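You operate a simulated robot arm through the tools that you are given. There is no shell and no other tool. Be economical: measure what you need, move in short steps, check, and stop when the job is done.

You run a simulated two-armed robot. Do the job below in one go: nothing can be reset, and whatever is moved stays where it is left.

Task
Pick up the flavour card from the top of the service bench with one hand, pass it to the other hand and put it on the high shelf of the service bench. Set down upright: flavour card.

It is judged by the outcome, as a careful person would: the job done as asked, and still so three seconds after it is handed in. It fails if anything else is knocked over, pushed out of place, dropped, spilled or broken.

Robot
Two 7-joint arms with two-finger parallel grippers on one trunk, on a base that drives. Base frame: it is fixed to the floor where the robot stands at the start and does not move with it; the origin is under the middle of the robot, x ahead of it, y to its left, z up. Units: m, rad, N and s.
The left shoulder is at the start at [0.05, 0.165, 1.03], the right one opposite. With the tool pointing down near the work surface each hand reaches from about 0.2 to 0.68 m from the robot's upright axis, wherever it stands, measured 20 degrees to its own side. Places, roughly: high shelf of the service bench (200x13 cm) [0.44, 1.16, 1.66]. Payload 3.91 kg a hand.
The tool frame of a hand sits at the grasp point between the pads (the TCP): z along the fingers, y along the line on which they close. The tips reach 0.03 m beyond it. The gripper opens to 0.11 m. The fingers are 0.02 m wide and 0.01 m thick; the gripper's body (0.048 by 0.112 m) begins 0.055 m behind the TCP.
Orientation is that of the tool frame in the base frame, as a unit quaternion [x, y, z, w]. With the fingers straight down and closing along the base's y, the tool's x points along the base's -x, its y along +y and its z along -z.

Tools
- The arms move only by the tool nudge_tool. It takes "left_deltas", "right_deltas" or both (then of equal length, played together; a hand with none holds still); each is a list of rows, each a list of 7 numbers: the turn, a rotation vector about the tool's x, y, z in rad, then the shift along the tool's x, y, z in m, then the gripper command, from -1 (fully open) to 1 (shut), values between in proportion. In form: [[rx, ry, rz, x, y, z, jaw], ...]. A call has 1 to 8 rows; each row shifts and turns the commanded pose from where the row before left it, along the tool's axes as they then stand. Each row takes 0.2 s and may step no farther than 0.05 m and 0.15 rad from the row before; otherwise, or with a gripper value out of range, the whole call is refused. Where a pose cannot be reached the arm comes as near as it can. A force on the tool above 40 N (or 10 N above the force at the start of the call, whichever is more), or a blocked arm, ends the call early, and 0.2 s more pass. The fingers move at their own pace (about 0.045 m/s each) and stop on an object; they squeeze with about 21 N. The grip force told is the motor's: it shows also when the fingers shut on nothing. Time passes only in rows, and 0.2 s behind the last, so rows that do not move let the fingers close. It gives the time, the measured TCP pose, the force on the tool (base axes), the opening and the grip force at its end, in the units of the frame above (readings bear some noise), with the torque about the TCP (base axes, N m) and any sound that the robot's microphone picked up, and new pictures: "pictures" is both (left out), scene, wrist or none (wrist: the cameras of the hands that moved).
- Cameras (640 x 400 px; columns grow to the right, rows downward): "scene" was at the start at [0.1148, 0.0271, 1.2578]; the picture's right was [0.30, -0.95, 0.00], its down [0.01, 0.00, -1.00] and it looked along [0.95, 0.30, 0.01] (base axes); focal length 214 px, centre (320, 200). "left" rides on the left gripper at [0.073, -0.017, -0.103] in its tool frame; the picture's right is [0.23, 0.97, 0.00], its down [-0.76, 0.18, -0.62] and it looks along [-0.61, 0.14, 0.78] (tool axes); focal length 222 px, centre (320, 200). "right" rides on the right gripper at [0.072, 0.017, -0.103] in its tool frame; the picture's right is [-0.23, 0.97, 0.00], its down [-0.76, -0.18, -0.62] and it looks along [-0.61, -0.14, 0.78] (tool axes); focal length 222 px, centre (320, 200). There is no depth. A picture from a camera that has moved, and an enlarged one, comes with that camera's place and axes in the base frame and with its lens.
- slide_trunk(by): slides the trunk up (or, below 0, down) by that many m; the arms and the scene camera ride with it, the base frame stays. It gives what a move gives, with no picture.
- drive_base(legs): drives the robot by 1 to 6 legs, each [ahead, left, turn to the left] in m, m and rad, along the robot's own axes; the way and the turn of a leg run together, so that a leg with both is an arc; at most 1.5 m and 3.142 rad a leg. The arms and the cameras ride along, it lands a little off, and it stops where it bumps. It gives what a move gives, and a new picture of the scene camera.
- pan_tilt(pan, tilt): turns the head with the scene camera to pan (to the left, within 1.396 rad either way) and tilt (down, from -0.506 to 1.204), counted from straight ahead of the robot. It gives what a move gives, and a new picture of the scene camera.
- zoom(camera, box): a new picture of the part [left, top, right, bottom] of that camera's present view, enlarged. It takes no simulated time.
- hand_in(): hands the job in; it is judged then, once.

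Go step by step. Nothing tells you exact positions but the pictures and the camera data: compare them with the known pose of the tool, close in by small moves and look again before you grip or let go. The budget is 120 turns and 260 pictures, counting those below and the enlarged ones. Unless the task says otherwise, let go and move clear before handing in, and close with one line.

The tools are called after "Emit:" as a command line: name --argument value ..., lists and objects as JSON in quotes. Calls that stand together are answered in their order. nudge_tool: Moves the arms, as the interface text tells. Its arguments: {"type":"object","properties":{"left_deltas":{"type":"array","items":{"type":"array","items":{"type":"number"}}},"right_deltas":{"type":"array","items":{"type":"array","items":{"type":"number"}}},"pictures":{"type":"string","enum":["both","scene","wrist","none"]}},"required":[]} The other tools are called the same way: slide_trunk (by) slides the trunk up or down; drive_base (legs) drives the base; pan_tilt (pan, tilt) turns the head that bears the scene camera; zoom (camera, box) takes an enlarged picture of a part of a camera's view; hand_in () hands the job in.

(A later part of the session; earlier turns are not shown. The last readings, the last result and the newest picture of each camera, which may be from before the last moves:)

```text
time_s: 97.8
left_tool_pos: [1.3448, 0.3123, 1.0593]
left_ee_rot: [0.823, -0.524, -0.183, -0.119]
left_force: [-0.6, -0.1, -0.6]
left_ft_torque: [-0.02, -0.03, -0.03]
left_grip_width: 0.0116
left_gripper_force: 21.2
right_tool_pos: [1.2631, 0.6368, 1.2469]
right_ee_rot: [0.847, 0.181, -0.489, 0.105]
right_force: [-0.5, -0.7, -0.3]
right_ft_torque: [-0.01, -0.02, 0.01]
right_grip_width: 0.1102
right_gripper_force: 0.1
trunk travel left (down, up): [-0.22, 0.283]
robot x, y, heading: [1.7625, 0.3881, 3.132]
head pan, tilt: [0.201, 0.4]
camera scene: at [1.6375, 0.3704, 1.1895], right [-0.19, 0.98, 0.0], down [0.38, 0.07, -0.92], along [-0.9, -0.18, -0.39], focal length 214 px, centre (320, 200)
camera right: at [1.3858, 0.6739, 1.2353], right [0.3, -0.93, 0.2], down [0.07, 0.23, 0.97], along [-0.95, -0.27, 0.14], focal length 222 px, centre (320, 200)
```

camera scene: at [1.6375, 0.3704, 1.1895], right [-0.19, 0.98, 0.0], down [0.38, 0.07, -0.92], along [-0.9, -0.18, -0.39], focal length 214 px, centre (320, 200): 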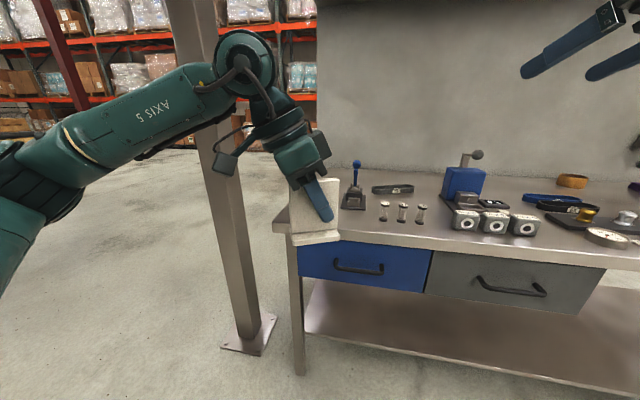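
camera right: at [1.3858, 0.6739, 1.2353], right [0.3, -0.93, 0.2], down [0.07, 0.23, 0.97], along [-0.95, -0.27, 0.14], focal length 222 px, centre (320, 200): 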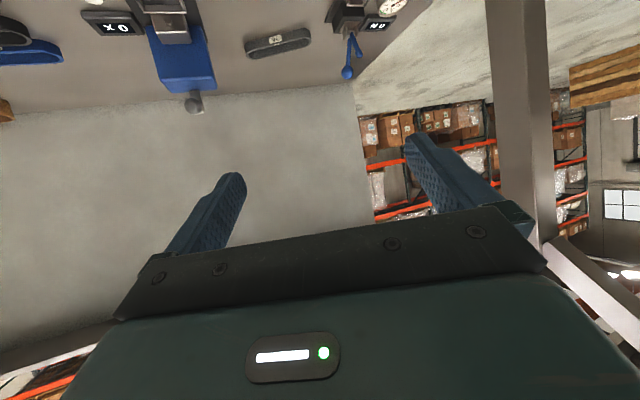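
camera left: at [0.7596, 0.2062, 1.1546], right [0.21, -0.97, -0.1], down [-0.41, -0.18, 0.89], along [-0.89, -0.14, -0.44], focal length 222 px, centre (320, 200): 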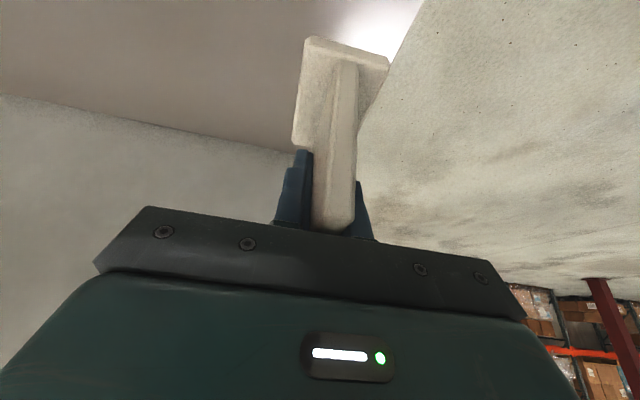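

The right hand is oriented properly. The handover point is too near my body for the right wrist, so I move the card ~12 cm further ahead.

Emit:
nudge_tool --left_deltas '[[0, 0, 0, -0.0151, 0.0363, 0.0074, 1], [0, 0, 0, -0.0151, 0.0363, 0.0074, 1], [0, 0, 0, -0.0151, 0.0363, 0.0074, 1]]' --right_deltas '[[0, 0, 0, 0, -0.02, -0.03, -1], [0, 0, 0, 0, -0.02, -0.03, -1], [0, 0, 0, 0, -0.02, -0.03, -1]]' --pictures "scene"

```text
time_s: 98.6
left_tool_pos: [1.3293, 0.3408, 1.0587]
left_ee_rot: [0.822, -0.526, -0.183, -0.12]
left_force: [0.8, 0.9, -0.8]
left_ft_torque: [0.03, 0.02, -0.01]
left_grip_width: 0.0115
left_gripper_force: 21.7
left hand out of reach, approached as far as the arm can: row 1, 2, 3
right_tool_pos: [1.3108, 0.7245, 1.291]
right_ee_rot: [0.847, 0.182, -0.488, 0.105]
right_force: [0.1, -0.7, -0.3]
right_ft_torque: [0.01, -0.01, -0.01]
right_grip_width: 0.11
right_gripper_force: 0.1
trunk travel left (down, up): [-0.22, 0.283]
robot x, y, heading: [1.7583, 0.3888, 3.132]
head pan, tilt: [0.201, 0.4]
camera scene: at [1.6377, 0.3706, 1.1895], right [-0.19, 0.98, 0.0], down [0.38, 0.07, -0.92], along [-0.9, -0.18, -0.39], focal length 214 px, centre (320, 200)
```

scene: 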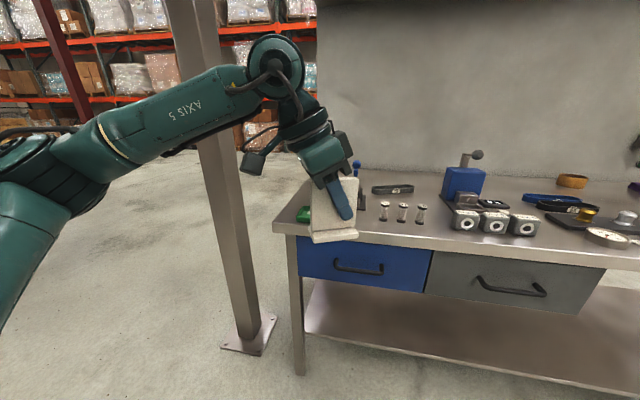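

The left arm is at a joint limit there, so the card stays at about (1.323, 0.354). I test whether the right hand can get to a pre-pose behind it, coming from the right.

Emit:
nudge_tool --right_deltas '[[0, 0, 0, 0.032, 0.0341, 0.001, -1], [0, 0, 0, 0.032, 0.0341, 0.001, -1], [0, 0, 0, 0.032, 0.0341, 0.001, -1], [0, 0, 0, 0.032, 0.0341, 0.001, -1], [0, 0, 0, 0.032, 0.0341, 0.001, -1]]' --pictures "both"

```text
time_s: 99.8
left_tool_pos: [1.3295, 0.3387, 1.0584]
left_ee_rot: [0.822, -0.525, -0.183, -0.121]
left_force: [0.1, 0.0, -0.9]
left_ft_torque: [-0.03, 0.0, -0.02]
left_grip_width: 0.0117
left_gripper_force: 21.2
right_tool_pos: [1.4504, 0.5977, 1.1495]
right_ee_rot: [0.847, 0.182, -0.488, 0.105]
right_force: [-0.2, -0.3, 0.1]
right_ft_torque: [-0.02, 0.0, 0.01]
right_grip_width: 0.1099
right_gripper_force: 0.2
trunk travel left (down, up): [-0.22, 0.283]
robot x, y, heading: [1.7582, 0.3857, 3.138]
head pan, tilt: [0.201, 0.4]
camera scene: at [1.6376, 0.3703, 1.1895], right [-0.19, 0.98, 0.0], down [0.38, 0.07, -0.92], along [-0.9, -0.18, -0.39], focal length 214 px, centre (320, 200)
camera right: at [1.5718, 0.6354, 1.1385], right [0.3, -0.93, 0.2], down [0.07, 0.23, 0.97], along [-0.95, -0.27, 0.13], focal length 222 px, centre (320, 200)
```

scene: 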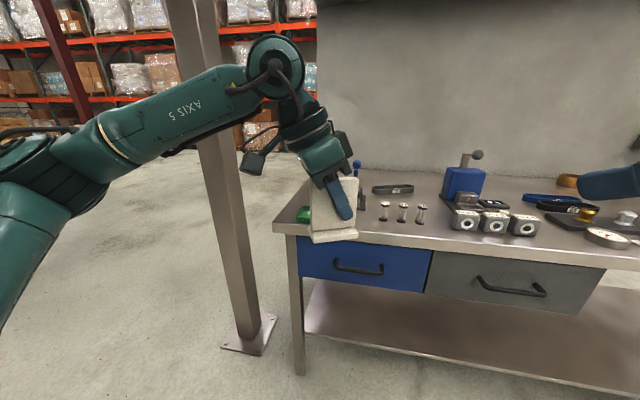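
right: 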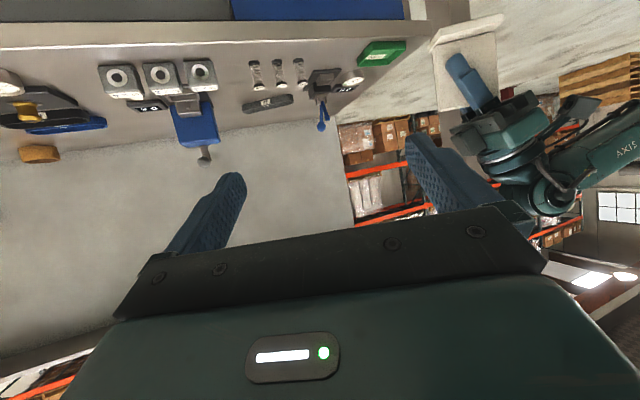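

Reachable. I continue to the pre-pose 12 cm behind the card.

Emit:
nudge_tool --right_deltas '[[0, 0, 0, 0, 0.0342, 0.0256, -1], [0, 0, 0, 0, 0.0342, 0.0256, -1], [0, 0, 0, 0, 0.0342, 0.0256, -1], [0, 0, 0, 0, 0.0342, 0.0256, -1], [0, 0, 0, 0, 0.0342, 0.0256, -1]]' --pictures "both"

```text
time_s: 101.0
left_tool_pos: [1.3299, 0.3393, 1.0583]
left_ee_rot: [0.822, -0.525, -0.183, -0.121]
left_force: [1.1, 0.2, -1.1]
left_ft_torque: [-0.03, 0.02, -0.01]
left_grip_width: 0.012
left_gripper_force: 21.1
right_tool_pos: [1.4175, 0.397, 1.0861]
right_ee_rot: [0.847, 0.182, -0.489, 0.105]
right_force: [0.0, -0.2, 0.8]
right_ft_torque: [-0.03, 0.0, 0.01]
right_grip_width: 0.11
right_gripper_force: 0.0
trunk travel left (down, up): [-0.22, 0.283]
robot x, y, heading: [1.758, 0.3867, 3.136]
head pan, tilt: [0.201, 0.4]
camera scene: at [1.6375, 0.3701, 1.1895], right [-0.19, 0.98, 0.0], down [0.38, 0.07, -0.92], along [-0.9, -0.18, -0.39], focal length 214 px, centre (320, 200)
camera right: at [1.54, 0.4331, 1.0748], right [0.3, -0.93, 0.2], down [0.07, 0.23, 0.97], along [-0.95, -0.27, 0.13], focal length 222 px, centre (320, 200)
```

scene: 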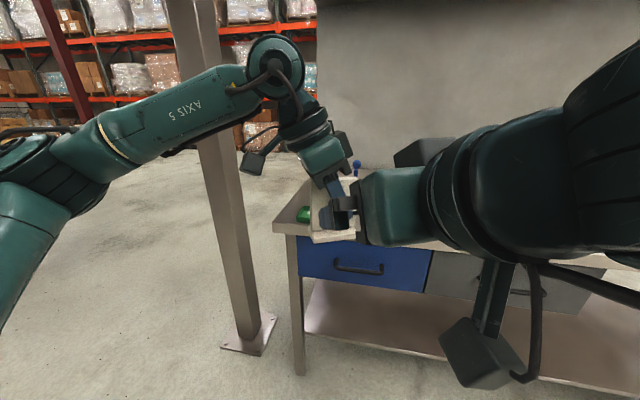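
right: 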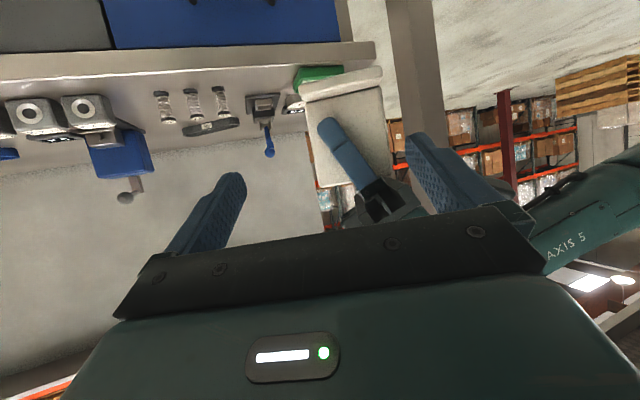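

The wrist view shows the sheet clearly; I zoom to measure its edges relative to my target.

Emit:
zoom --camera "right" --box '[260, 50, 440, 230]'

```text
2.22 times, centred on (350, 140) of right
camera zoom: at [1.54, 0.4331, 1.0748], right [0.3, -0.93, 0.2], down [0.07, 0.23, 0.97], along [-0.95, -0.27, 0.13], focal length 494 px, centre (253, 333)
```

zoom: 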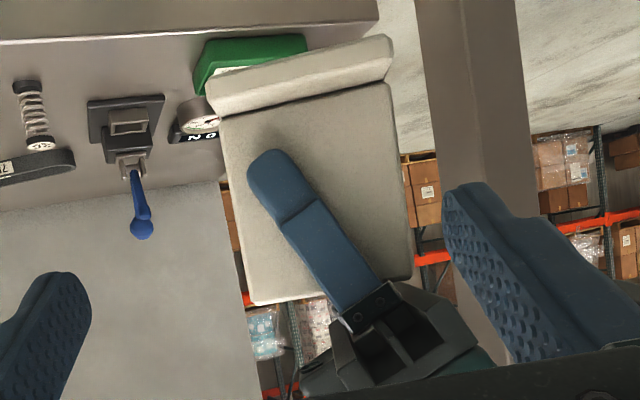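

The picture corrects my estimate: sheet centre is 8 mm behind the left TCP along the sheet, sheet from 46 mm below to 35 mm above it. I shift the right hand sideways 25 mm and advance part way.

Emit:
nudge_tool --right_deltas '[[0, 0, 0, -0.005, 0.025, 0, -1], [0, 0, 0, 0, 0, 0.03, -1], [0, 0, 0, 0, 0, 0.025, -1]]' --pictures "both"

Emit:
zoom --camera "right" --box '[180, 20, 460, 240]'

```text
time_s: 101.8
left_tool_pos: [1.3299, 0.3397, 1.0575]
left_ee_rot: [0.822, -0.526, -0.183, -0.12]
left_force: [0.1, 0.9, 0.4]
left_ft_torque: [0.0, 0.0, 0.0]
left_grip_width: 0.0116
left_gripper_force: 20.9
right_tool_pos: [1.3838, 0.3551, 1.0621]
right_ee_rot: [0.847, 0.182, -0.489, 0.105]
right_force: [0.6, -0.5, 0.3]
right_ft_torque: [-0.01, 0.01, -0.01]
right_grip_width: 0.1103
right_gripper_force: 0.0
trunk travel left (down, up): [-0.22, 0.283]
robot x, y, heading: [1.7574, 0.3888, 3.138]
head pan, tilt: [0.201, 0.4]
camera scene: at [1.6374, 0.3704, 1.1895], right [-0.19, 0.98, 0.0], down [0.38, 0.07, -0.92], along [-0.9, -0.18, -0.39], focal length 214 px, centre (320, 200)
camera right: at [1.5052, 0.3913, 1.0513], right [0.3, -0.93, 0.2], down [0.07, 0.23, 0.97], along [-0.95, -0.27, 0.13], focal length 222 px, centre (320, 200)
```

scene: 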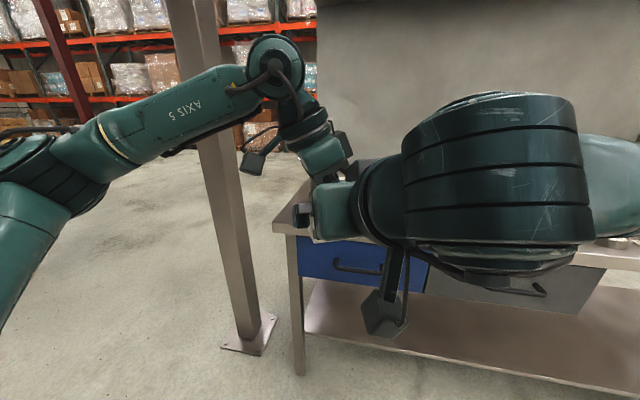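
right: 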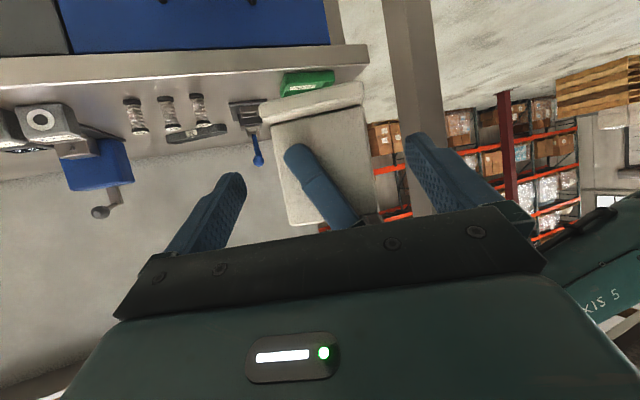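

```text
1.82 times, centred on (320, 130) of right
camera zoom: at [1.5052, 0.3913, 1.0513], right [0.3, -0.93, 0.2], down [0.07, 0.23, 0.97], along [-0.95, -0.27, 0.13], focal length 404 px, centre (320, 327)
```

zoom: 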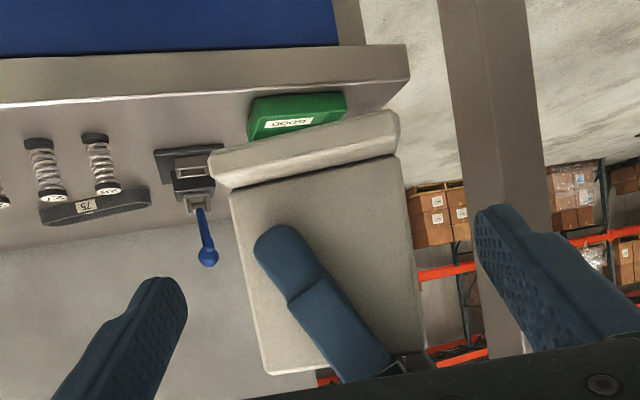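

Alignment looks right (target lands at the sheet's centre line, 2 cm above its bottom). I advance the last 4 cm.

Emit:
nudge_tool --right_deltas '[[0, 0, 0, -0.001, 0, 0.0216, -1], [0, 0, 0, -0.001, 0, 0.0216, -1]]' --pictures "both"

Emit:
zoom --camera "right" --box '[180, 20, 460, 240]'

Emit:
zoom --camera "scene" --box '[240, 120, 440, 260]'

```text
time_s: 102.5
left_tool_pos: [1.3238, 0.3341, 1.0564]
left_ee_rot: [0.828, -0.518, -0.182, -0.116]
left_force: [-2.4, -2.3, 0.5]
left_ft_torque: [0.13, -0.19, -0.11]
left_grip_width: 0.0115
left_gripper_force: 21.0
right_tool_pos: [1.3519, 0.3384, 1.0452]
right_ee_rot: [0.844, 0.184, -0.492, 0.107]
right_force: [2.4, 2.1, -0.7]
right_ft_torque: [-0.15, 0.21, 0.09]
right_grip_width: 0.1102
right_gripper_force: 0.0
trunk travel left (down, up): [-0.22, 0.283]
robot x, y, heading: [1.7596, 0.3834, 3.134]
head pan, tilt: [0.201, 0.4]
stopped in row 2 (left hand): the force on the tool passed its limit (the readings are from after the stop); the commanded pose is now the measured one
camera scene: at [1.6377, 0.3705, 1.1895], right [-0.19, 0.98, 0.0], down [0.38, 0.07, -0.92], along [-0.9, -0.18, -0.39], focal length 214 px, centre (320, 200)
camera right: at [1.4736, 0.376, 1.0338], right [0.3, -0.93, 0.2], down [0.08, 0.23, 0.97], along [-0.95, -0.28, 0.14], focal length 222 px, centre (320, 200)
```

scene: 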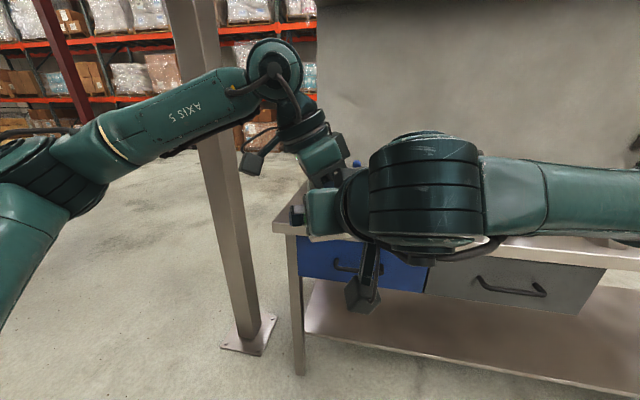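
right: 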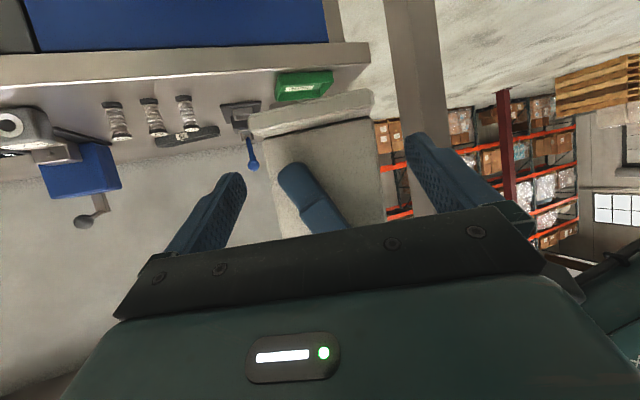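

```text
1.82 times, centred on (320, 130) of right
camera zoom: at [1.4736, 0.376, 1.0338], right [0.3, -0.93, 0.2], down [0.08, 0.23, 0.97], along [-0.95, -0.28, 0.14], focal length 404 px, centre (320, 327)
```

zoom: 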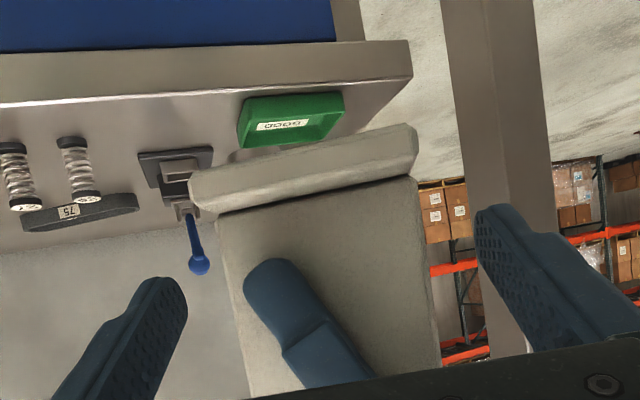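

```text
2.86 times, centred on (340, 190) of scene
camera zoom: at [1.6377, 0.3705, 1.1895], right [-0.19, 0.98, 0.0], down [0.38, 0.07, -0.92], along [-0.9, -0.18, -0.39], focal length 613 px, centre (263, 229)
```

zoom: 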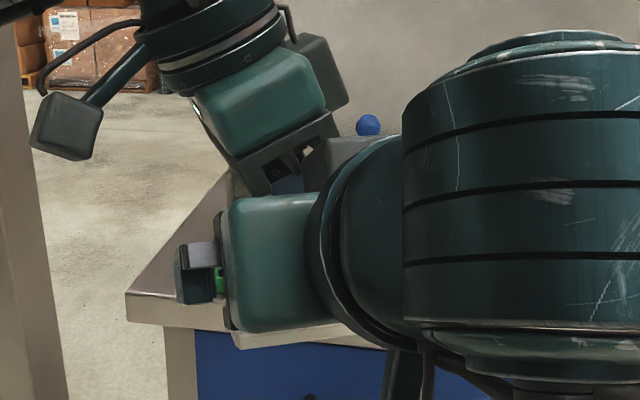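

The grippers' bodies touched lightly (A shifted 6 mm, card still held). I back the right hand off and flatten its pitch to ~20° below horizontal so its body passes under the left gripper.

Emit:
nudge_tool --right_deltas '[[0, 0, 0, 0, 0, -0.03, -1], [0, 0, 0, 0, 0, -0.03, -1], [0, -0.09, 0, 0, 0, 0, -1], [0, -0.085, 0, 0, 0, 0, -1]]' --pictures "wrist"

Emit:
zoom --camera "right" --box '[180, 20, 460, 240]'

```text
time_s: 103.5
left_tool_pos: [1.324, 0.3357, 1.0567]
left_ee_rot: [0.827, -0.519, -0.182, -0.116]
left_force: [0.1, -0.4, -1.3]
left_ft_torque: [0.01, 0.01, -0.03]
left_grip_width: 0.0116
left_gripper_force: 21.0
right_tool_pos: [1.3993, 0.361, 1.0758]
right_ee_rot: [0.798, 0.173, -0.564, 0.122]
right_force: [-0.5, 0.0, -0.1]
right_ft_torque: [0.03, -0.04, -0.04]
right_grip_width: 0.11
right_gripper_force: 0.1
trunk travel left (down, up): [-0.22, 0.283]
robot x, y, heading: [1.7603, 0.3857, 3.132]
head pan, tilt: [0.201, 0.4]
camera right: at [1.5173, 0.3963, 1.0418], right [0.34, -0.92, 0.21], down [0.23, 0.3, 0.93], along [-0.91, -0.26, 0.31], focal length 222 px, centre (320, 200)
```

right: 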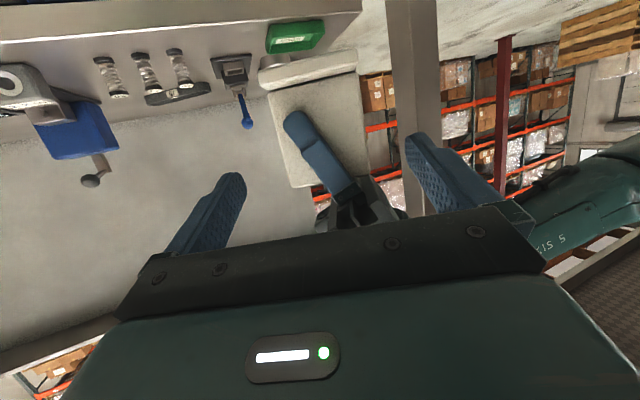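

```text
1.82 times, centred on (320, 130) of right
camera zoom: at [1.5173, 0.3963, 1.0418], right [0.34, -0.92, 0.21], down [0.23, 0.3, 0.93], along [-0.91, -0.26, 0.31], focal length 404 px, centre (320, 327)
```

zoom: 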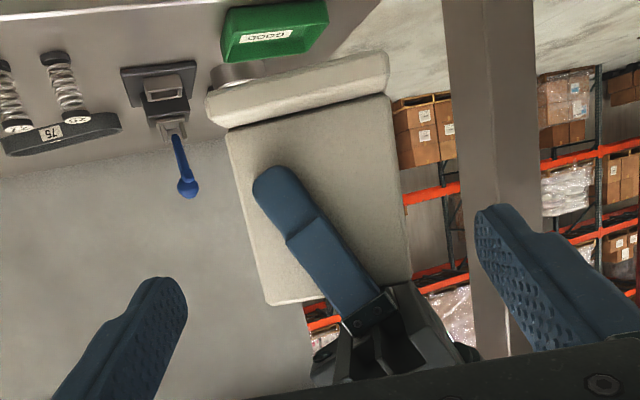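

Flatter now (≈20°). I lower 16 mm and advance in three small steps towards the sheet.

Emit:
nudge_tool --right_deltas '[[0, 0, 0, 0.0162, 0, 0, -1], [0, 0, 0, 0, 0, 0.025, -1], [0, 0, 0, 0, 0, 0.02, -1], [0, 0, 0, 0, 0, 0.014, -1], [0, 0, 0, 0, 0, 0.0123, -1]]' --pictures "both"

Emit:
zoom --camera "right" --box '[180, 20, 460, 240]'

Emit:
zoom --camera "scene" --box '[240, 120, 440, 260]'

```text
time_s: 104.7
left_tool_pos: [1.3236, 0.3337, 1.0561]
left_ee_rot: [0.827, -0.519, -0.184, -0.117]
left_force: [0.0, 0.0, -0.8]
left_ft_torque: [0.03, -0.02, -0.03]
left_grip_width: 0.0114
left_gripper_force: 21.2
right_tool_pos: [1.3427, 0.3335, 1.037]
right_ee_rot: [0.798, 0.174, -0.564, 0.123]
right_force: [-0.1, -0.2, -0.7]
right_ft_torque: [-0.01, -0.05, 0.02]
right_grip_width: 0.1099
right_gripper_force: 0.0
trunk travel left (down, up): [-0.22, 0.283]
robot x, y, heading: [1.7565, 0.387, 3.129]
head pan, tilt: [0.201, 0.4]
camera scene: at [1.6375, 0.3704, 1.1895], right [-0.19, 0.98, 0.0], down [0.38, 0.07, -0.92], along [-0.9, -0.18, -0.39], focal length 214 px, centre (320, 200)
camera right: at [1.4608, 0.3703, 1.0028], right [0.34, -0.92, 0.21], down [0.23, 0.3, 0.93], along [-0.91, -0.26, 0.31], focal length 222 px, centre (320, 200)
```

scene: 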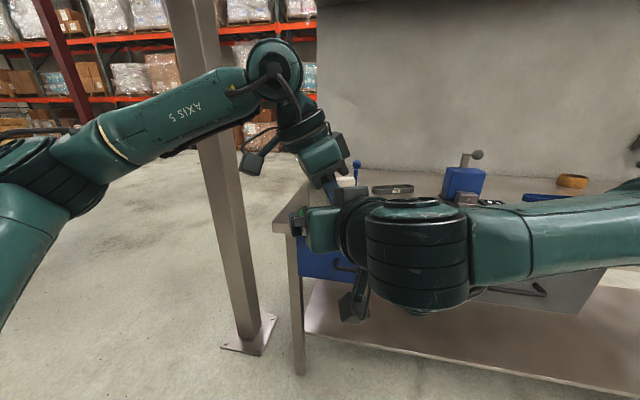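
right: 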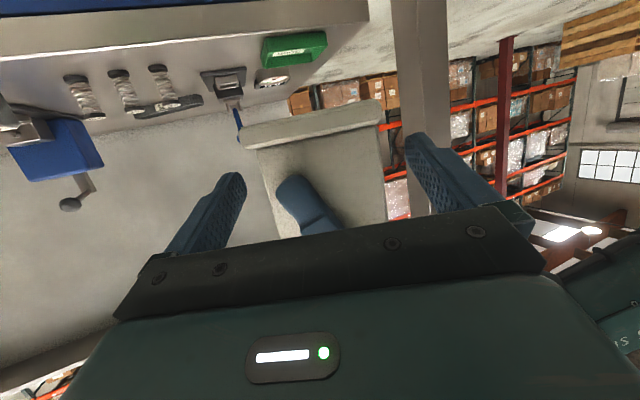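

```text
1.82 times, centred on (320, 130) of right
camera zoom: at [1.4608, 0.3703, 1.0028], right [0.34, -0.92, 0.21], down [0.23, 0.3, 0.93], along [-0.91, -0.26, 0.31], focal length 404 px, centre (320, 327)
```

zoom: 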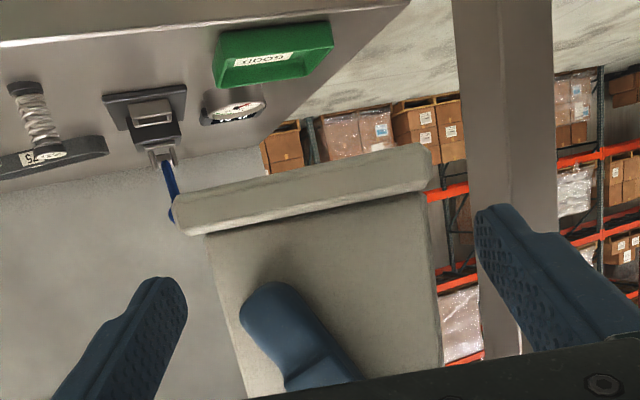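

```text
2.86 times, centred on (340, 190) of scene
camera zoom: at [1.6375, 0.3704, 1.1895], right [-0.19, 0.98, 0.0], down [0.38, 0.07, -0.92], along [-0.9, -0.18, -0.39], focal length 613 px, centre (263, 229)
```

zoom: 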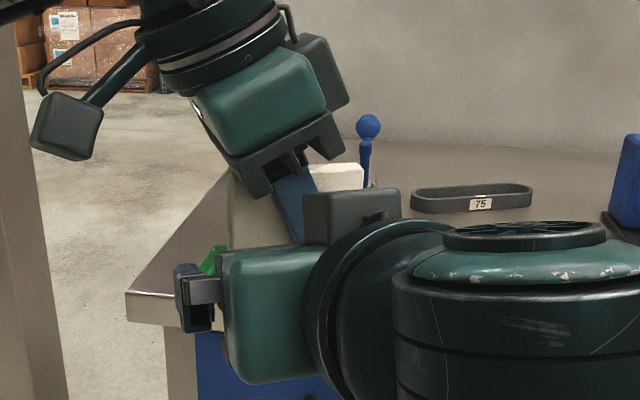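

No contact this time, and the sheet is centred between the right jaws with tips ~12 mm past it. I close the right gripper.

Emit:
nudge_tool --right_deltas '[[0, 0, 0, 0, 0, 0, 0.0], [0, 0, 0, 0, 0, 0, 0.2], [0, 0, 0, 0, 0, 0, 0.4], [0, 0, 0, 0, 0, 0, 0.6], [0, 0, 0, 0, 0, 0, 1], [0, 0, 0, 0, 0, 0, 1]]' --pictures "both"

Emit:
zoom --camera "right" --box '[180, 20, 460, 240]'

```text
time_s: 106.1
left_tool_pos: [1.3231, 0.3342, 1.0567]
left_ee_rot: [0.827, -0.519, -0.183, -0.117]
left_force: [-1.7, 7.3, -0.2]
left_ft_torque: [0.48, 0.19, 0.01]
left_grip_width: 0.0116
left_gripper_force: 21.2
right_tool_pos: [1.3421, 0.3341, 1.037]
right_ee_rot: [0.798, 0.174, -0.564, 0.124]
right_force: [0.3, -8.5, 0.4]
right_ft_torque: [-0.37, -0.14, 0.19]
right_grip_width: 0.0744
right_gripper_force: 21.2
trunk travel left (down, up): [-0.22, 0.283]
robot x, y, heading: [1.7566, 0.3891, 3.134]
head pan, tilt: [0.201, 0.4]
camera scene: at [1.6376, 0.3704, 1.1895], right [-0.19, 0.98, 0.0], down [0.38, 0.07, -0.92], along [-0.9, -0.18, -0.39], focal length 214 px, centre (320, 200)
camera right: at [1.4613, 0.3702, 1.0028], right [0.34, -0.92, 0.21], down [0.23, 0.3, 0.93], along [-0.91, -0.26, 0.31], focal length 222 px, centre (320, 200)
```

scene: 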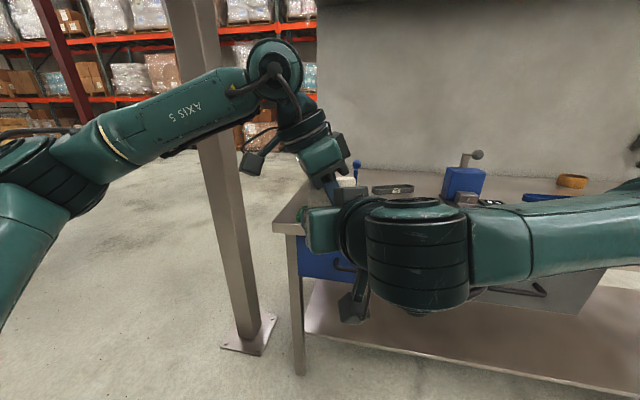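
right: 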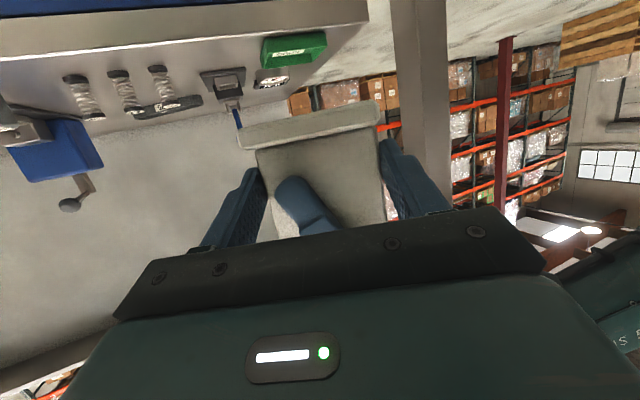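

```text
1.82 times, centred on (320, 130) of right
camera zoom: at [1.4613, 0.3702, 1.0028], right [0.34, -0.92, 0.21], down [0.23, 0.3, 0.93], along [-0.91, -0.26, 0.31], focal length 404 px, centre (320, 327)
```

zoom: 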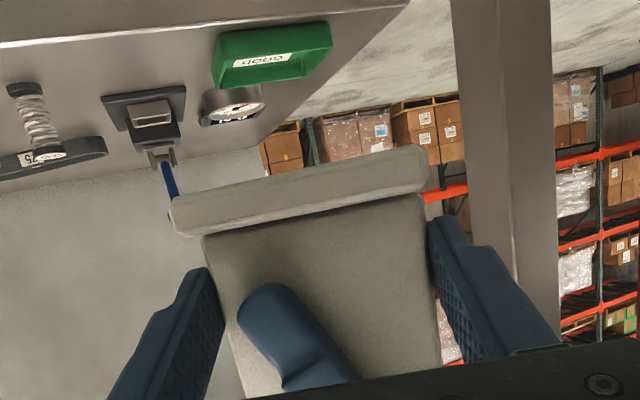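

The right hand holds the sheet's edges (74 mm, 21 N). Now the left hand opens slightly and I check.

Emit:
nudge_tool --left_deltas '[[0, 0, 0, 0, 0, 0, 0.6], [0, 0, 0, 0, 0, 0, 0.3], [0, 0, 0, 0, 0, 0, 0.3]]' --right_deltas '[[0, 0, 0, 0, 0, 0, 1], [0, 0, 0, 0, 0, 0, 1], [0, 0, 0, 0, 0, 0, 1]]' --pictures "wrist"

```text
time_s: 106.9
left_tool_pos: [1.3242, 0.3339, 1.0557]
left_ee_rot: [0.827, -0.519, -0.182, -0.116]
left_force: [1.3, 0.3, 0.3]
left_ft_torque: [-0.01, 0.0, -0.01]
left_grip_width: 0.0387
left_gripper_force: 0.1
right_tool_pos: [1.3416, 0.3338, 1.0367]
right_ee_rot: [0.799, 0.173, -0.564, 0.122]
right_force: [0.2, -0.2, 0.0]
right_ft_torque: [0.02, -0.03, 0.01]
right_grip_width: 0.0744
right_gripper_force: 20.8
trunk travel left (down, up): [-0.22, 0.283]
robot x, y, heading: [1.763, 0.3897, 3.133]
head pan, tilt: [0.201, 0.4]
camera right: at [1.4609, 0.3704, 1.0028], right [0.34, -0.92, 0.21], down [0.23, 0.3, 0.93], along [-0.91, -0.26, 0.31], focal length 222 px, centre (320, 200)
camera left: at [1.3861, 0.2443, 1.1193], right [-0.79, -0.61, -0.1], down [-0.35, 0.31, 0.89], along [-0.51, 0.73, -0.45], focal length 222 px, centre (320, 200)
```

right: 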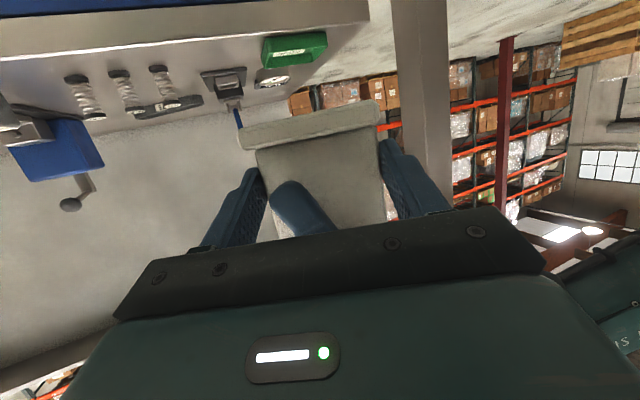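
left: 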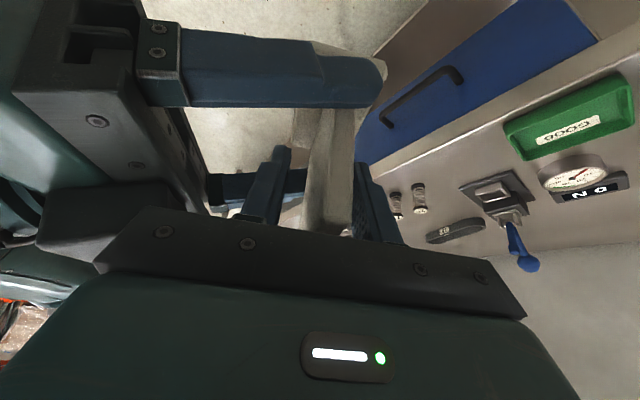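

Card stays in the right hand. The left hand withdraws along its own axis, up and away.

Emit:
nudge_tool --left_deltas '[[0, 0, 0, 0, 0, -0.02, 0.3], [0, 0, 0, 0, 0, -0.03, 0.3], [0, 0, 0, 0, 0, -0.03, 0.3], [0, 0, 0, 0, 0, -0.04, 0.3], [0, 0, 0, 0, 0, -0.04, 0.3]]' --pictures "both"

```text
time_s: 108.1
left_tool_pos: [1.3701, 0.2695, 1.1909]
left_ee_rot: [0.827, -0.518, -0.182, -0.116]
left_force: [0.2, -0.1, 0.0]
left_ft_torque: [-0.01, 0.01, -0.02]
left_grip_width: 0.0384
left_gripper_force: 0.0
left hand out of reach, approached as far as the arm can: row 3, 4, 5
right_tool_pos: [1.3441, 0.3347, 1.0365]
right_ee_rot: [0.798, 0.174, -0.564, 0.123]
right_force: [-1.1, 0.3, -0.2]
right_ft_torque: [0.01, -0.03, 0.0]
right_grip_width: 0.0739
right_gripper_force: 20.9
trunk travel left (down, up): [-0.22, 0.283]
robot x, y, heading: [1.7556, 0.3868, 3.136]
head pan, tilt: [0.201, 0.4]
camera scene: at [1.6378, 0.3704, 1.1895], right [-0.19, 0.98, 0.0], down [0.38, 0.07, -0.92], along [-0.9, -0.18, -0.39], focal length 214 px, centre (320, 200)
camera left: at [1.4328, 0.1788, 1.254], right [-0.79, -0.61, -0.1], down [-0.35, 0.3, 0.89], along [-0.51, 0.73, -0.45], focal length 222 px, centre (320, 200)
```

scene: 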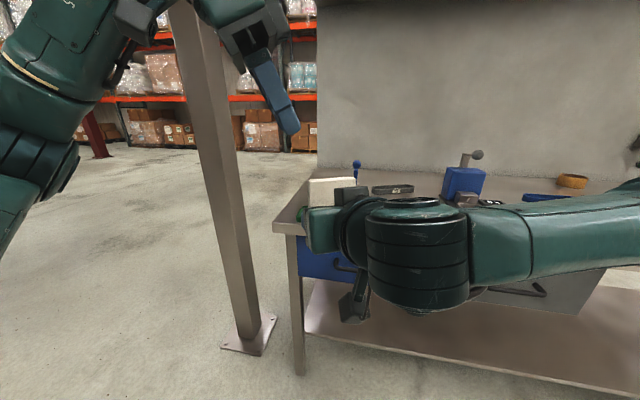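
left: 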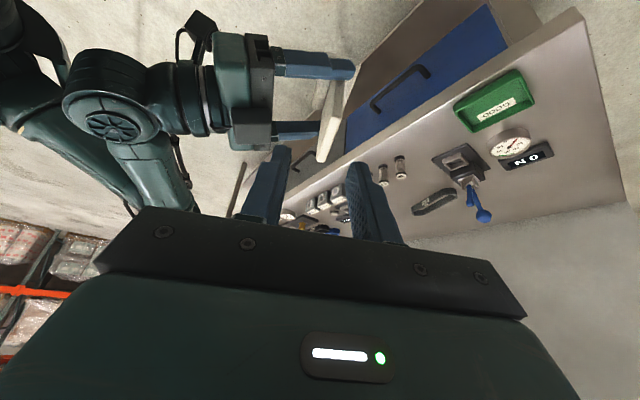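

The handover worked; the right hand holds the card. I tuck the left hand away to the left, then drive round to the back of the bench.

Emit:
nudge_tool --left_deltas '[[0, 0, 0, 0.0324, 0.0174, -0.0158, 0], [0, 0, 0, 0.0324, 0.0174, -0.0158, 0], [0, 0, 0, 0.0324, 0.0174, -0.0158, 0], [0, 0, 0, 0.0324, 0.0174, -0.0158, 0], [0, 0, 0, 0.0324, 0.0174, -0.0158, 0], [-0.0615, 0, -0.1258, 0, 0, 0, 0], [-0.0615, 0, -0.1258, 0, 0, 0, 0], [-0.0615, 0, -0.1258, 0, 0, 0, 0]]' --pictures "none"

Emit:
nudge_tool --left_deltas '[[-0.0615, 0, -0.1258, 0, 0, 0, 0], [-0.0615, 0, -0.1258, 0, 0, 0, 0], [-0.0615, 0, -0.1258, 0, 0, 0, 0], [-0.0615, 0, -0.1258, 0, 0, 0, 0], [-0.0615, 0, -0.1258, 0, 0, 0, 0]]' --pictures "scene"

```text
time_s: 109.9
left_tool_pos: [1.4435, 0.1548, 1.1541]
left_ee_rot: [0.917, -0.335, -0.204, -0.073]
left_force: [0.2, 0.0, -0.2]
left_ft_torque: [-0.02, -0.03, 0.02]
left_grip_width: 0.0551
left_gripper_force: 0.0
left hand out of reach, approached as far as the arm can: row 1, 2, 3, 4, 5
right_tool_pos: [1.3424, 0.3345, 1.0366]
right_ee_rot: [0.798, 0.173, -0.564, 0.122]
right_force: [-0.6, -0.1, -0.3]
right_ft_torque: [0.02, 0.01, 0.0]
right_grip_width: 0.0742
right_gripper_force: 21.0
trunk travel left (down, up): [-0.22, 0.283]
robot x, y, heading: [1.7596, 0.3852, 3.13]
head pan, tilt: [0.201, 0.4]
```

```text
time_s: 111.1
left_tool_pos: [1.4423, 0.1537, 1.1551]
left_ee_rot: [0.976, -0.002, -0.22, 0.007]
left_force: [-0.4, 1.1, 0.8]
left_ft_torque: [-0.01, 0.0, -0.01]
left_grip_width: 0.0551
left_gripper_force: 0.0
right_tool_pos: [1.3429, 0.3353, 1.0363]
right_ee_rot: [0.798, 0.173, -0.564, 0.123]
right_force: [0.1, 0.1, 0.4]
right_ft_torque: [-0.01, 0.0, -0.02]
right_grip_width: 0.0743
right_gripper_force: 21.0
trunk travel left (down, up): [-0.22, 0.283]
robot x, y, heading: [1.7598, 0.389, 3.139]
head pan, tilt: [0.201, 0.4]
camera scene: at [1.6376, 0.3706, 1.1895], right [-0.19, 0.98, 0.0], down [0.38, 0.07, -0.92], along [-0.9, -0.18, -0.39], focal length 214 px, centre (320, 200)
```

scene: 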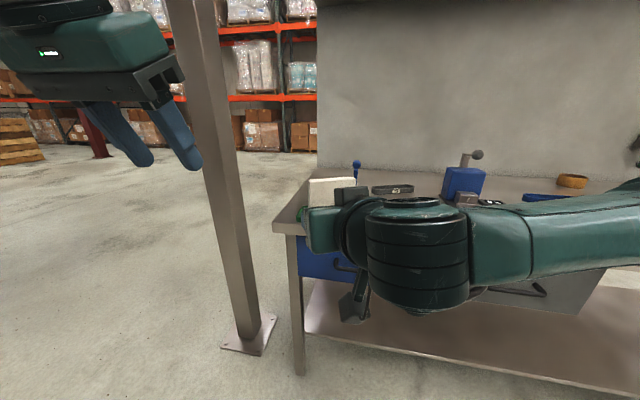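

Both hands are compact. I drive back, left to y≈-1.25, and ahead (towards -x) past the post.

Emit:
drive_base --legs '[[-0.1, 0, 0], [0, 1.0, 0], [0, 0.65, 0]]'

Emit:
drive_base --legs '[[1.1, 0, 0], [1.0, 0, 0]]'

```text
time_s: 120.2
left_tool_pos: [1.5303, -1.4899, 1.1559]
left_ee_rot: [0.976, -0.003, -0.22, 0.006]
left_force: [-0.2, -1.1, 0.0]
left_ft_torque: [-0.02, -0.01, 0.0]
left_grip_width: 0.055
left_gripper_force: 0.0
right_tool_pos: [1.43, -1.3093, 1.0376]
right_ee_rot: [0.799, 0.173, -0.563, 0.122]
right_force: [0.2, 0.0, -0.3]
right_ft_torque: [0.02, -0.03, -0.04]
right_grip_width: 0.0742
right_gripper_force: 21.1
trunk travel left (down, up): [-0.22, 0.283]
robot x, y, heading: [1.847, -1.2578, 3.136]
head pan, tilt: [0.201, 0.4]
camera scene: at [1.7248, -1.2745, 1.1895], right [-0.19, 0.98, 0.0], down [0.38, 0.07, -0.92], along [-0.9, -0.18, -0.39], focal length 214 px, centre (320, 200)
```

scene: 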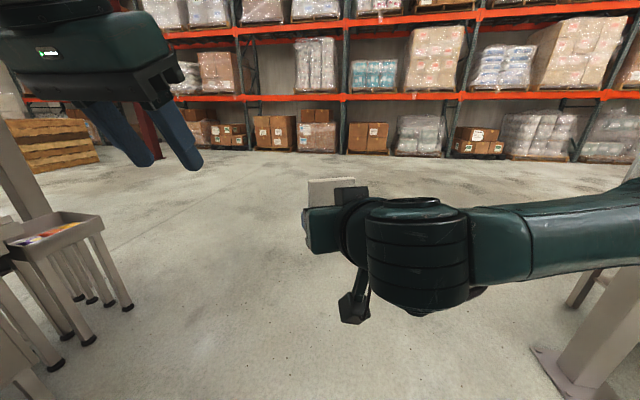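

```text
time_s: 130.7
left_tool_pos: [-0.5837, -1.4767, 1.155]
left_ee_rot: [0.976, -0.002, -0.219, 0.007]
left_force: [-0.2, -1.1, 0.2]
left_ft_torque: [0.02, -0.01, 0.03]
left_grip_width: 0.0549
left_gripper_force: 0.1
right_tool_pos: [-0.684, -1.2959, 1.037]
right_ee_rot: [0.798, 0.174, -0.564, 0.123]
right_force: [0.1, 0.5, 0.0]
right_ft_torque: [-0.02, 0.01, 0.03]
right_grip_width: 0.0742
right_gripper_force: 20.8
trunk travel left (down, up): [-0.22, 0.283]
robot x, y, heading: [-0.2704, -1.2401, 3.136]
head pan, tilt: [0.201, 0.4]
camera scene: at [-0.3895, -1.2605, 1.1895], right [-0.19, 0.98, 0.0], down [0.38, 0.08, -0.92], along [-0.9, -0.18, -0.39], focal length 214 px, centre (320, 200)
```

scene: 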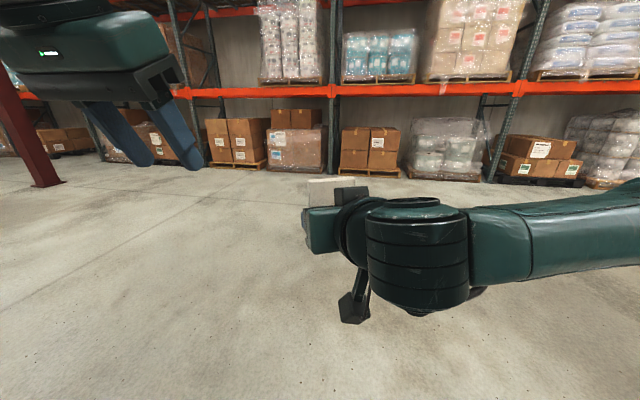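

Now at (-0.27, -1.24). I turn round to face +x and slide left behind the bench board.

Emit:
drive_base --legs '[[0, 0, 3.14], [0, 0.9, 0], [0, 0.8, 0]]'

Emit:
pan_tilt --pan -0.1 --tilt -0.3

```text
time_s: 146.6
left_tool_pos: [0.1073, 0.6734, 1.1554]
left_ee_rot: [0.013, 0.975, 0.004, 0.22]
left_force: [-0.3, -0.4, -0.3]
left_ft_torque: [0.03, 0.02, 0.01]
left_grip_width: 0.0553
left_gripper_force: 0.0
right_tool_pos: [0.2046, 0.4904, 1.0365]
right_ee_rot: [-0.165, 0.8, 0.117, 0.565]
right_force: [-0.3, 0.3, -0.4]
right_ft_torque: [-0.04, 0.04, -0.01]
right_grip_width: 0.0741
right_gripper_force: 21.1
trunk travel left (down, up): [-0.22, 0.283]
robot x, y, heading: [-0.2089, 0.4472, -0.026]
head pan, tilt: [0.201, 0.4]
camera scene: at [-0.0918, 0.4621, 1.1895], right [0.17, -0.99, 0.0], down [-0.38, -0.07, -0.92], along [0.91, 0.16, -0.39], focal length 214 px, centre (320, 200)
```

scene: 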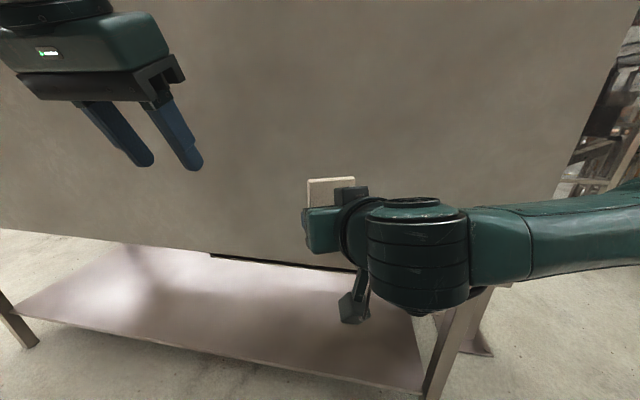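

```text
time_s: 147.7
left_tool_pos: [0.107, 0.6734, 1.1545]
left_ee_rot: [0.013, 0.975, 0.005, 0.22]
left_force: [-0.1, 0.2, -0.5]
left_ft_torque: [0.01, -0.02, 0.0]
left_grip_width: 0.055
left_gripper_force: 0.0
right_tool_pos: [0.2042, 0.4902, 1.0368]
right_ee_rot: [-0.166, 0.8, 0.117, 0.565]
right_force: [0.8, 0.4, 0.2]
right_ft_torque: [-0.01, -0.01, 0.0]
right_grip_width: 0.0742
right_gripper_force: 21.3
trunk travel left (down, up): [-0.22, 0.283]
robot x, y, heading: [-0.2131, 0.4441, -0.03]
head pan, tilt: [-0.099, -0.3]
camera scene: at [-0.1051, 0.436, 1.2519], right [-0.13, -0.99, 0.0], down [0.29, -0.04, -0.96], along [0.95, -0.12, 0.29], focal length 214 px, centre (320, 200)
```

scene: 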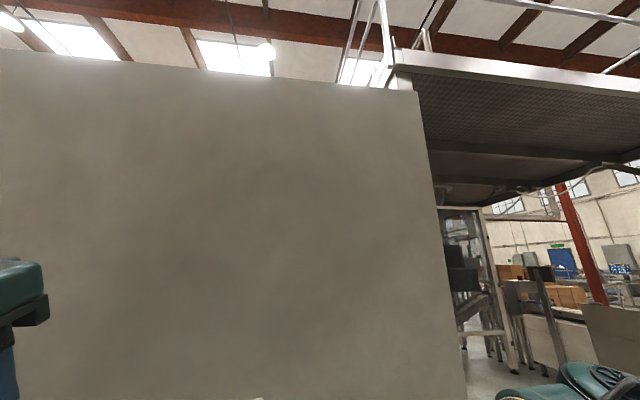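

I'm behind the board; its top is around z≈1.7 and its face somewhere x≈0.3–0.36. I back off 10 cm, raise the trunk fully, and straighten the right hand's yaw.

Emit:
drive_base --legs '[[-0.1, 0, 0.03]]'

Emit:
slide_trunk --by 0.28

Emit:
nudge_tool --right_deltas '[[0.125, 0, 0.0443, 0, 0, 0, 1], [0.125, 0, 0.0443, 0, 0, 0, 1], [0.125, 0, 0.0443, 0, 0, 0, 1], [0, 0, 0, -0.045, 0, -0.016, 1], [0, 0, 0, -0.045, 0, -0.016, 1], [0, 0, 0, -0.045, 0, -0.016, 1], [0, 0, 0, -0.045, 0, -0.016, 1]]' --pictures "both"

```text
time_s: 148.8
left_tool_pos: [0.0021, 0.6839, 1.1543]
left_ee_rot: [-0.002, 0.975, 0.009, 0.22]
left_force: [-0.1, 0.2, -0.1]
left_ft_torque: [0.01, -0.03, 0.03]
left_grip_width: 0.055
left_gripper_force: 0.2
right_tool_pos: [0.1035, 0.5039, 1.037]
right_ee_rot: [-0.177, 0.797, 0.125, 0.563]
right_force: [0.6, 0.2, -0.9]
right_ft_torque: [-0.01, 0.02, 0.02]
right_grip_width: 0.0744
right_gripper_force: 20.5
trunk travel left (down, up): [-0.22, 0.283]
robot x, y, heading: [-0.3076, 0.445, 0.001]
head pan, tilt: [-0.099, -0.3]
camera scene: at [-0.2042, 0.4404, 1.2521], right [-0.1, -1.0, 0.0], down [0.29, -0.03, -0.96], along [0.95, -0.09, 0.3], focal length 214 px, centre (320, 200)
```

scene: 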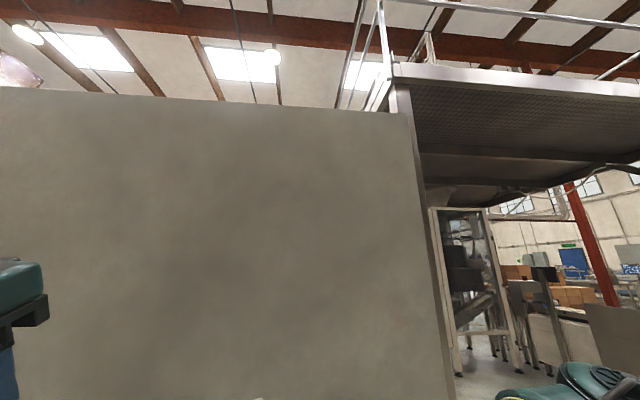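

```text
time_s: 151.6
left_tool_pos: [0.0028, 0.6826, 1.4346]
left_ee_rot: [-0.002, 0.975, 0.009, 0.22]
left_force: [0.3, 0.1, -0.5]
left_ft_torque: [-0.01, 0.03, -0.01]
left_grip_width: 0.055
left_gripper_force: 0.1
right_tool_pos: [0.1037, 0.5033, 1.3168]
right_ee_rot: [-0.176, 0.798, 0.124, 0.563]
right_force: [0.2, 0.5, -0.3]
right_ft_torque: [-0.01, -0.02, 0.03]
right_grip_width: 0.0745
right_gripper_force: 21.1
trunk travel left (down, up): [-0.5, 0.003]
robot x, y, heading: [-0.3118, 0.4488, 0.004]
head pan, tilt: [-0.099, -0.3]
```

```text
time_s: 153.2
left_tool_pos: [0.002, 0.6832, 1.4358]
left_ee_rot: [-0.002, 0.975, 0.008, 0.22]
left_force: [0.1, -0.2, -0.1]
left_ft_torque: [0.0, -0.02, 0.0]
left_grip_width: 0.055
left_gripper_force: 0.1
right_tool_pos: [0.103, 0.5039, 1.5094]
right_ee_rot: [-0.016, 0.817, 0.011, 0.577]
right_force: [0.0, 0.3, -0.7]
right_ft_torque: [0.02, 0.02, -0.02]
right_grip_width: 0.0742
right_gripper_force: 21.0
trunk travel left (down, up): [-0.5, 0.003]
robot x, y, heading: [-0.3104, 0.4459, 0.001]
head pan, tilt: [-0.099, -0.3]
camera scene: at [-0.2044, 0.4406, 1.532], right [-0.1, -1.0, 0.0], down [0.29, -0.03, -0.96], along [0.95, -0.09, 0.3], focal length 214 px, centre (320, 200)
camera right: at [-0.0189, 0.5173, 1.4748], right [0.04, 0.98, 0.21], down [-0.33, -0.19, 0.93], along [0.94, -0.1, 0.31], focal length 222 px, centre (320, 200)
```

scene: 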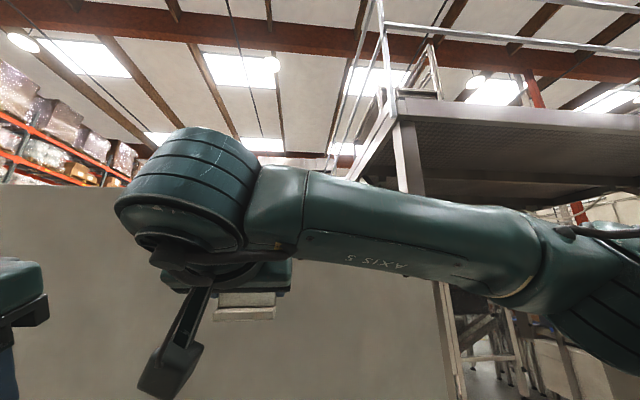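
right: 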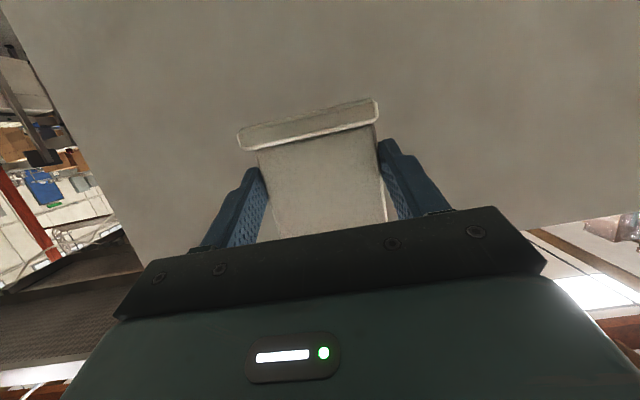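

The board's top height is still uncertain (1.66–1.75). I raise the card above it and look over with the right wrist camera.

Emit:
nudge_tool --right_deltas '[[0, 0, 0, -0.046, 0, -0.0164, 1], [0, 0, 0, -0.046, 0, -0.0164, 1], [0, 0, 0, -0.046, 0, -0.0164, 1], [0, 0, 0, -0.046, 0, -0.0164, 1], [0, 0, 0, -0.046, 0, -0.0164, 1], [0, 0, 0, -0.046, 0, -0.0164, 1], [0, 0, 0, -0.046, 0, -0.0164, 1]]' --pictures "both"

```text
time_s: 155.0
left_tool_pos: [0.0022, 0.682, 1.4348]
left_ee_rot: [-0.001, 0.975, 0.008, 0.22]
left_force: [0.3, -0.3, -1.2]
left_ft_torque: [0.01, -0.01, 0.03]
left_grip_width: 0.0551
left_gripper_force: 0.1
right_tool_pos: [0.1178, 0.468, 1.7363]
right_ee_rot: [0.007, 0.824, 0.026, 0.566]
right_force: [-0.1, 0.3, 0.2]
right_ft_torque: [0.01, 0.05, 0.02]
right_grip_width: 0.0744
right_gripper_force: 20.4
right hand out of reach, approached as far as the arm can: row 5, 6, 7
trunk travel left (down, up): [-0.5, 0.003]
robot x, y, heading: [-0.3121, 0.4494, -0.001]
head pan, tilt: [-0.099, -0.3]
stopped in row 7 (right hand): the arm was blocked; the commanded pose is now the measured one
camera scene: at [-0.2034, 0.439, 1.5322], right [-0.1, -1.0, 0.0], down [0.3, -0.03, -0.95], along [0.95, -0.09, 0.3], focal length 214 px, centre (320, 200)
camera right: at [-0.0039, 0.4848, 1.7047], right [0.06, 0.96, 0.26], down [-0.31, -0.23, 0.92], along [0.95, -0.14, 0.28], focal length 222 px, centre (320, 200)
```

scene: 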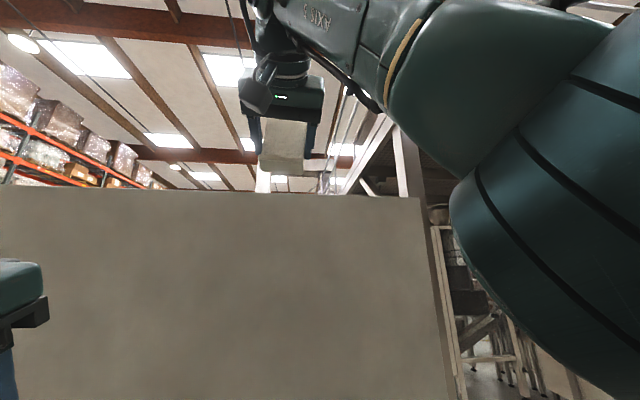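
right: 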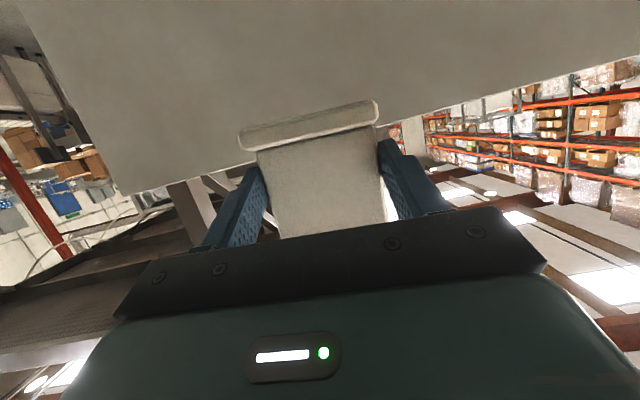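

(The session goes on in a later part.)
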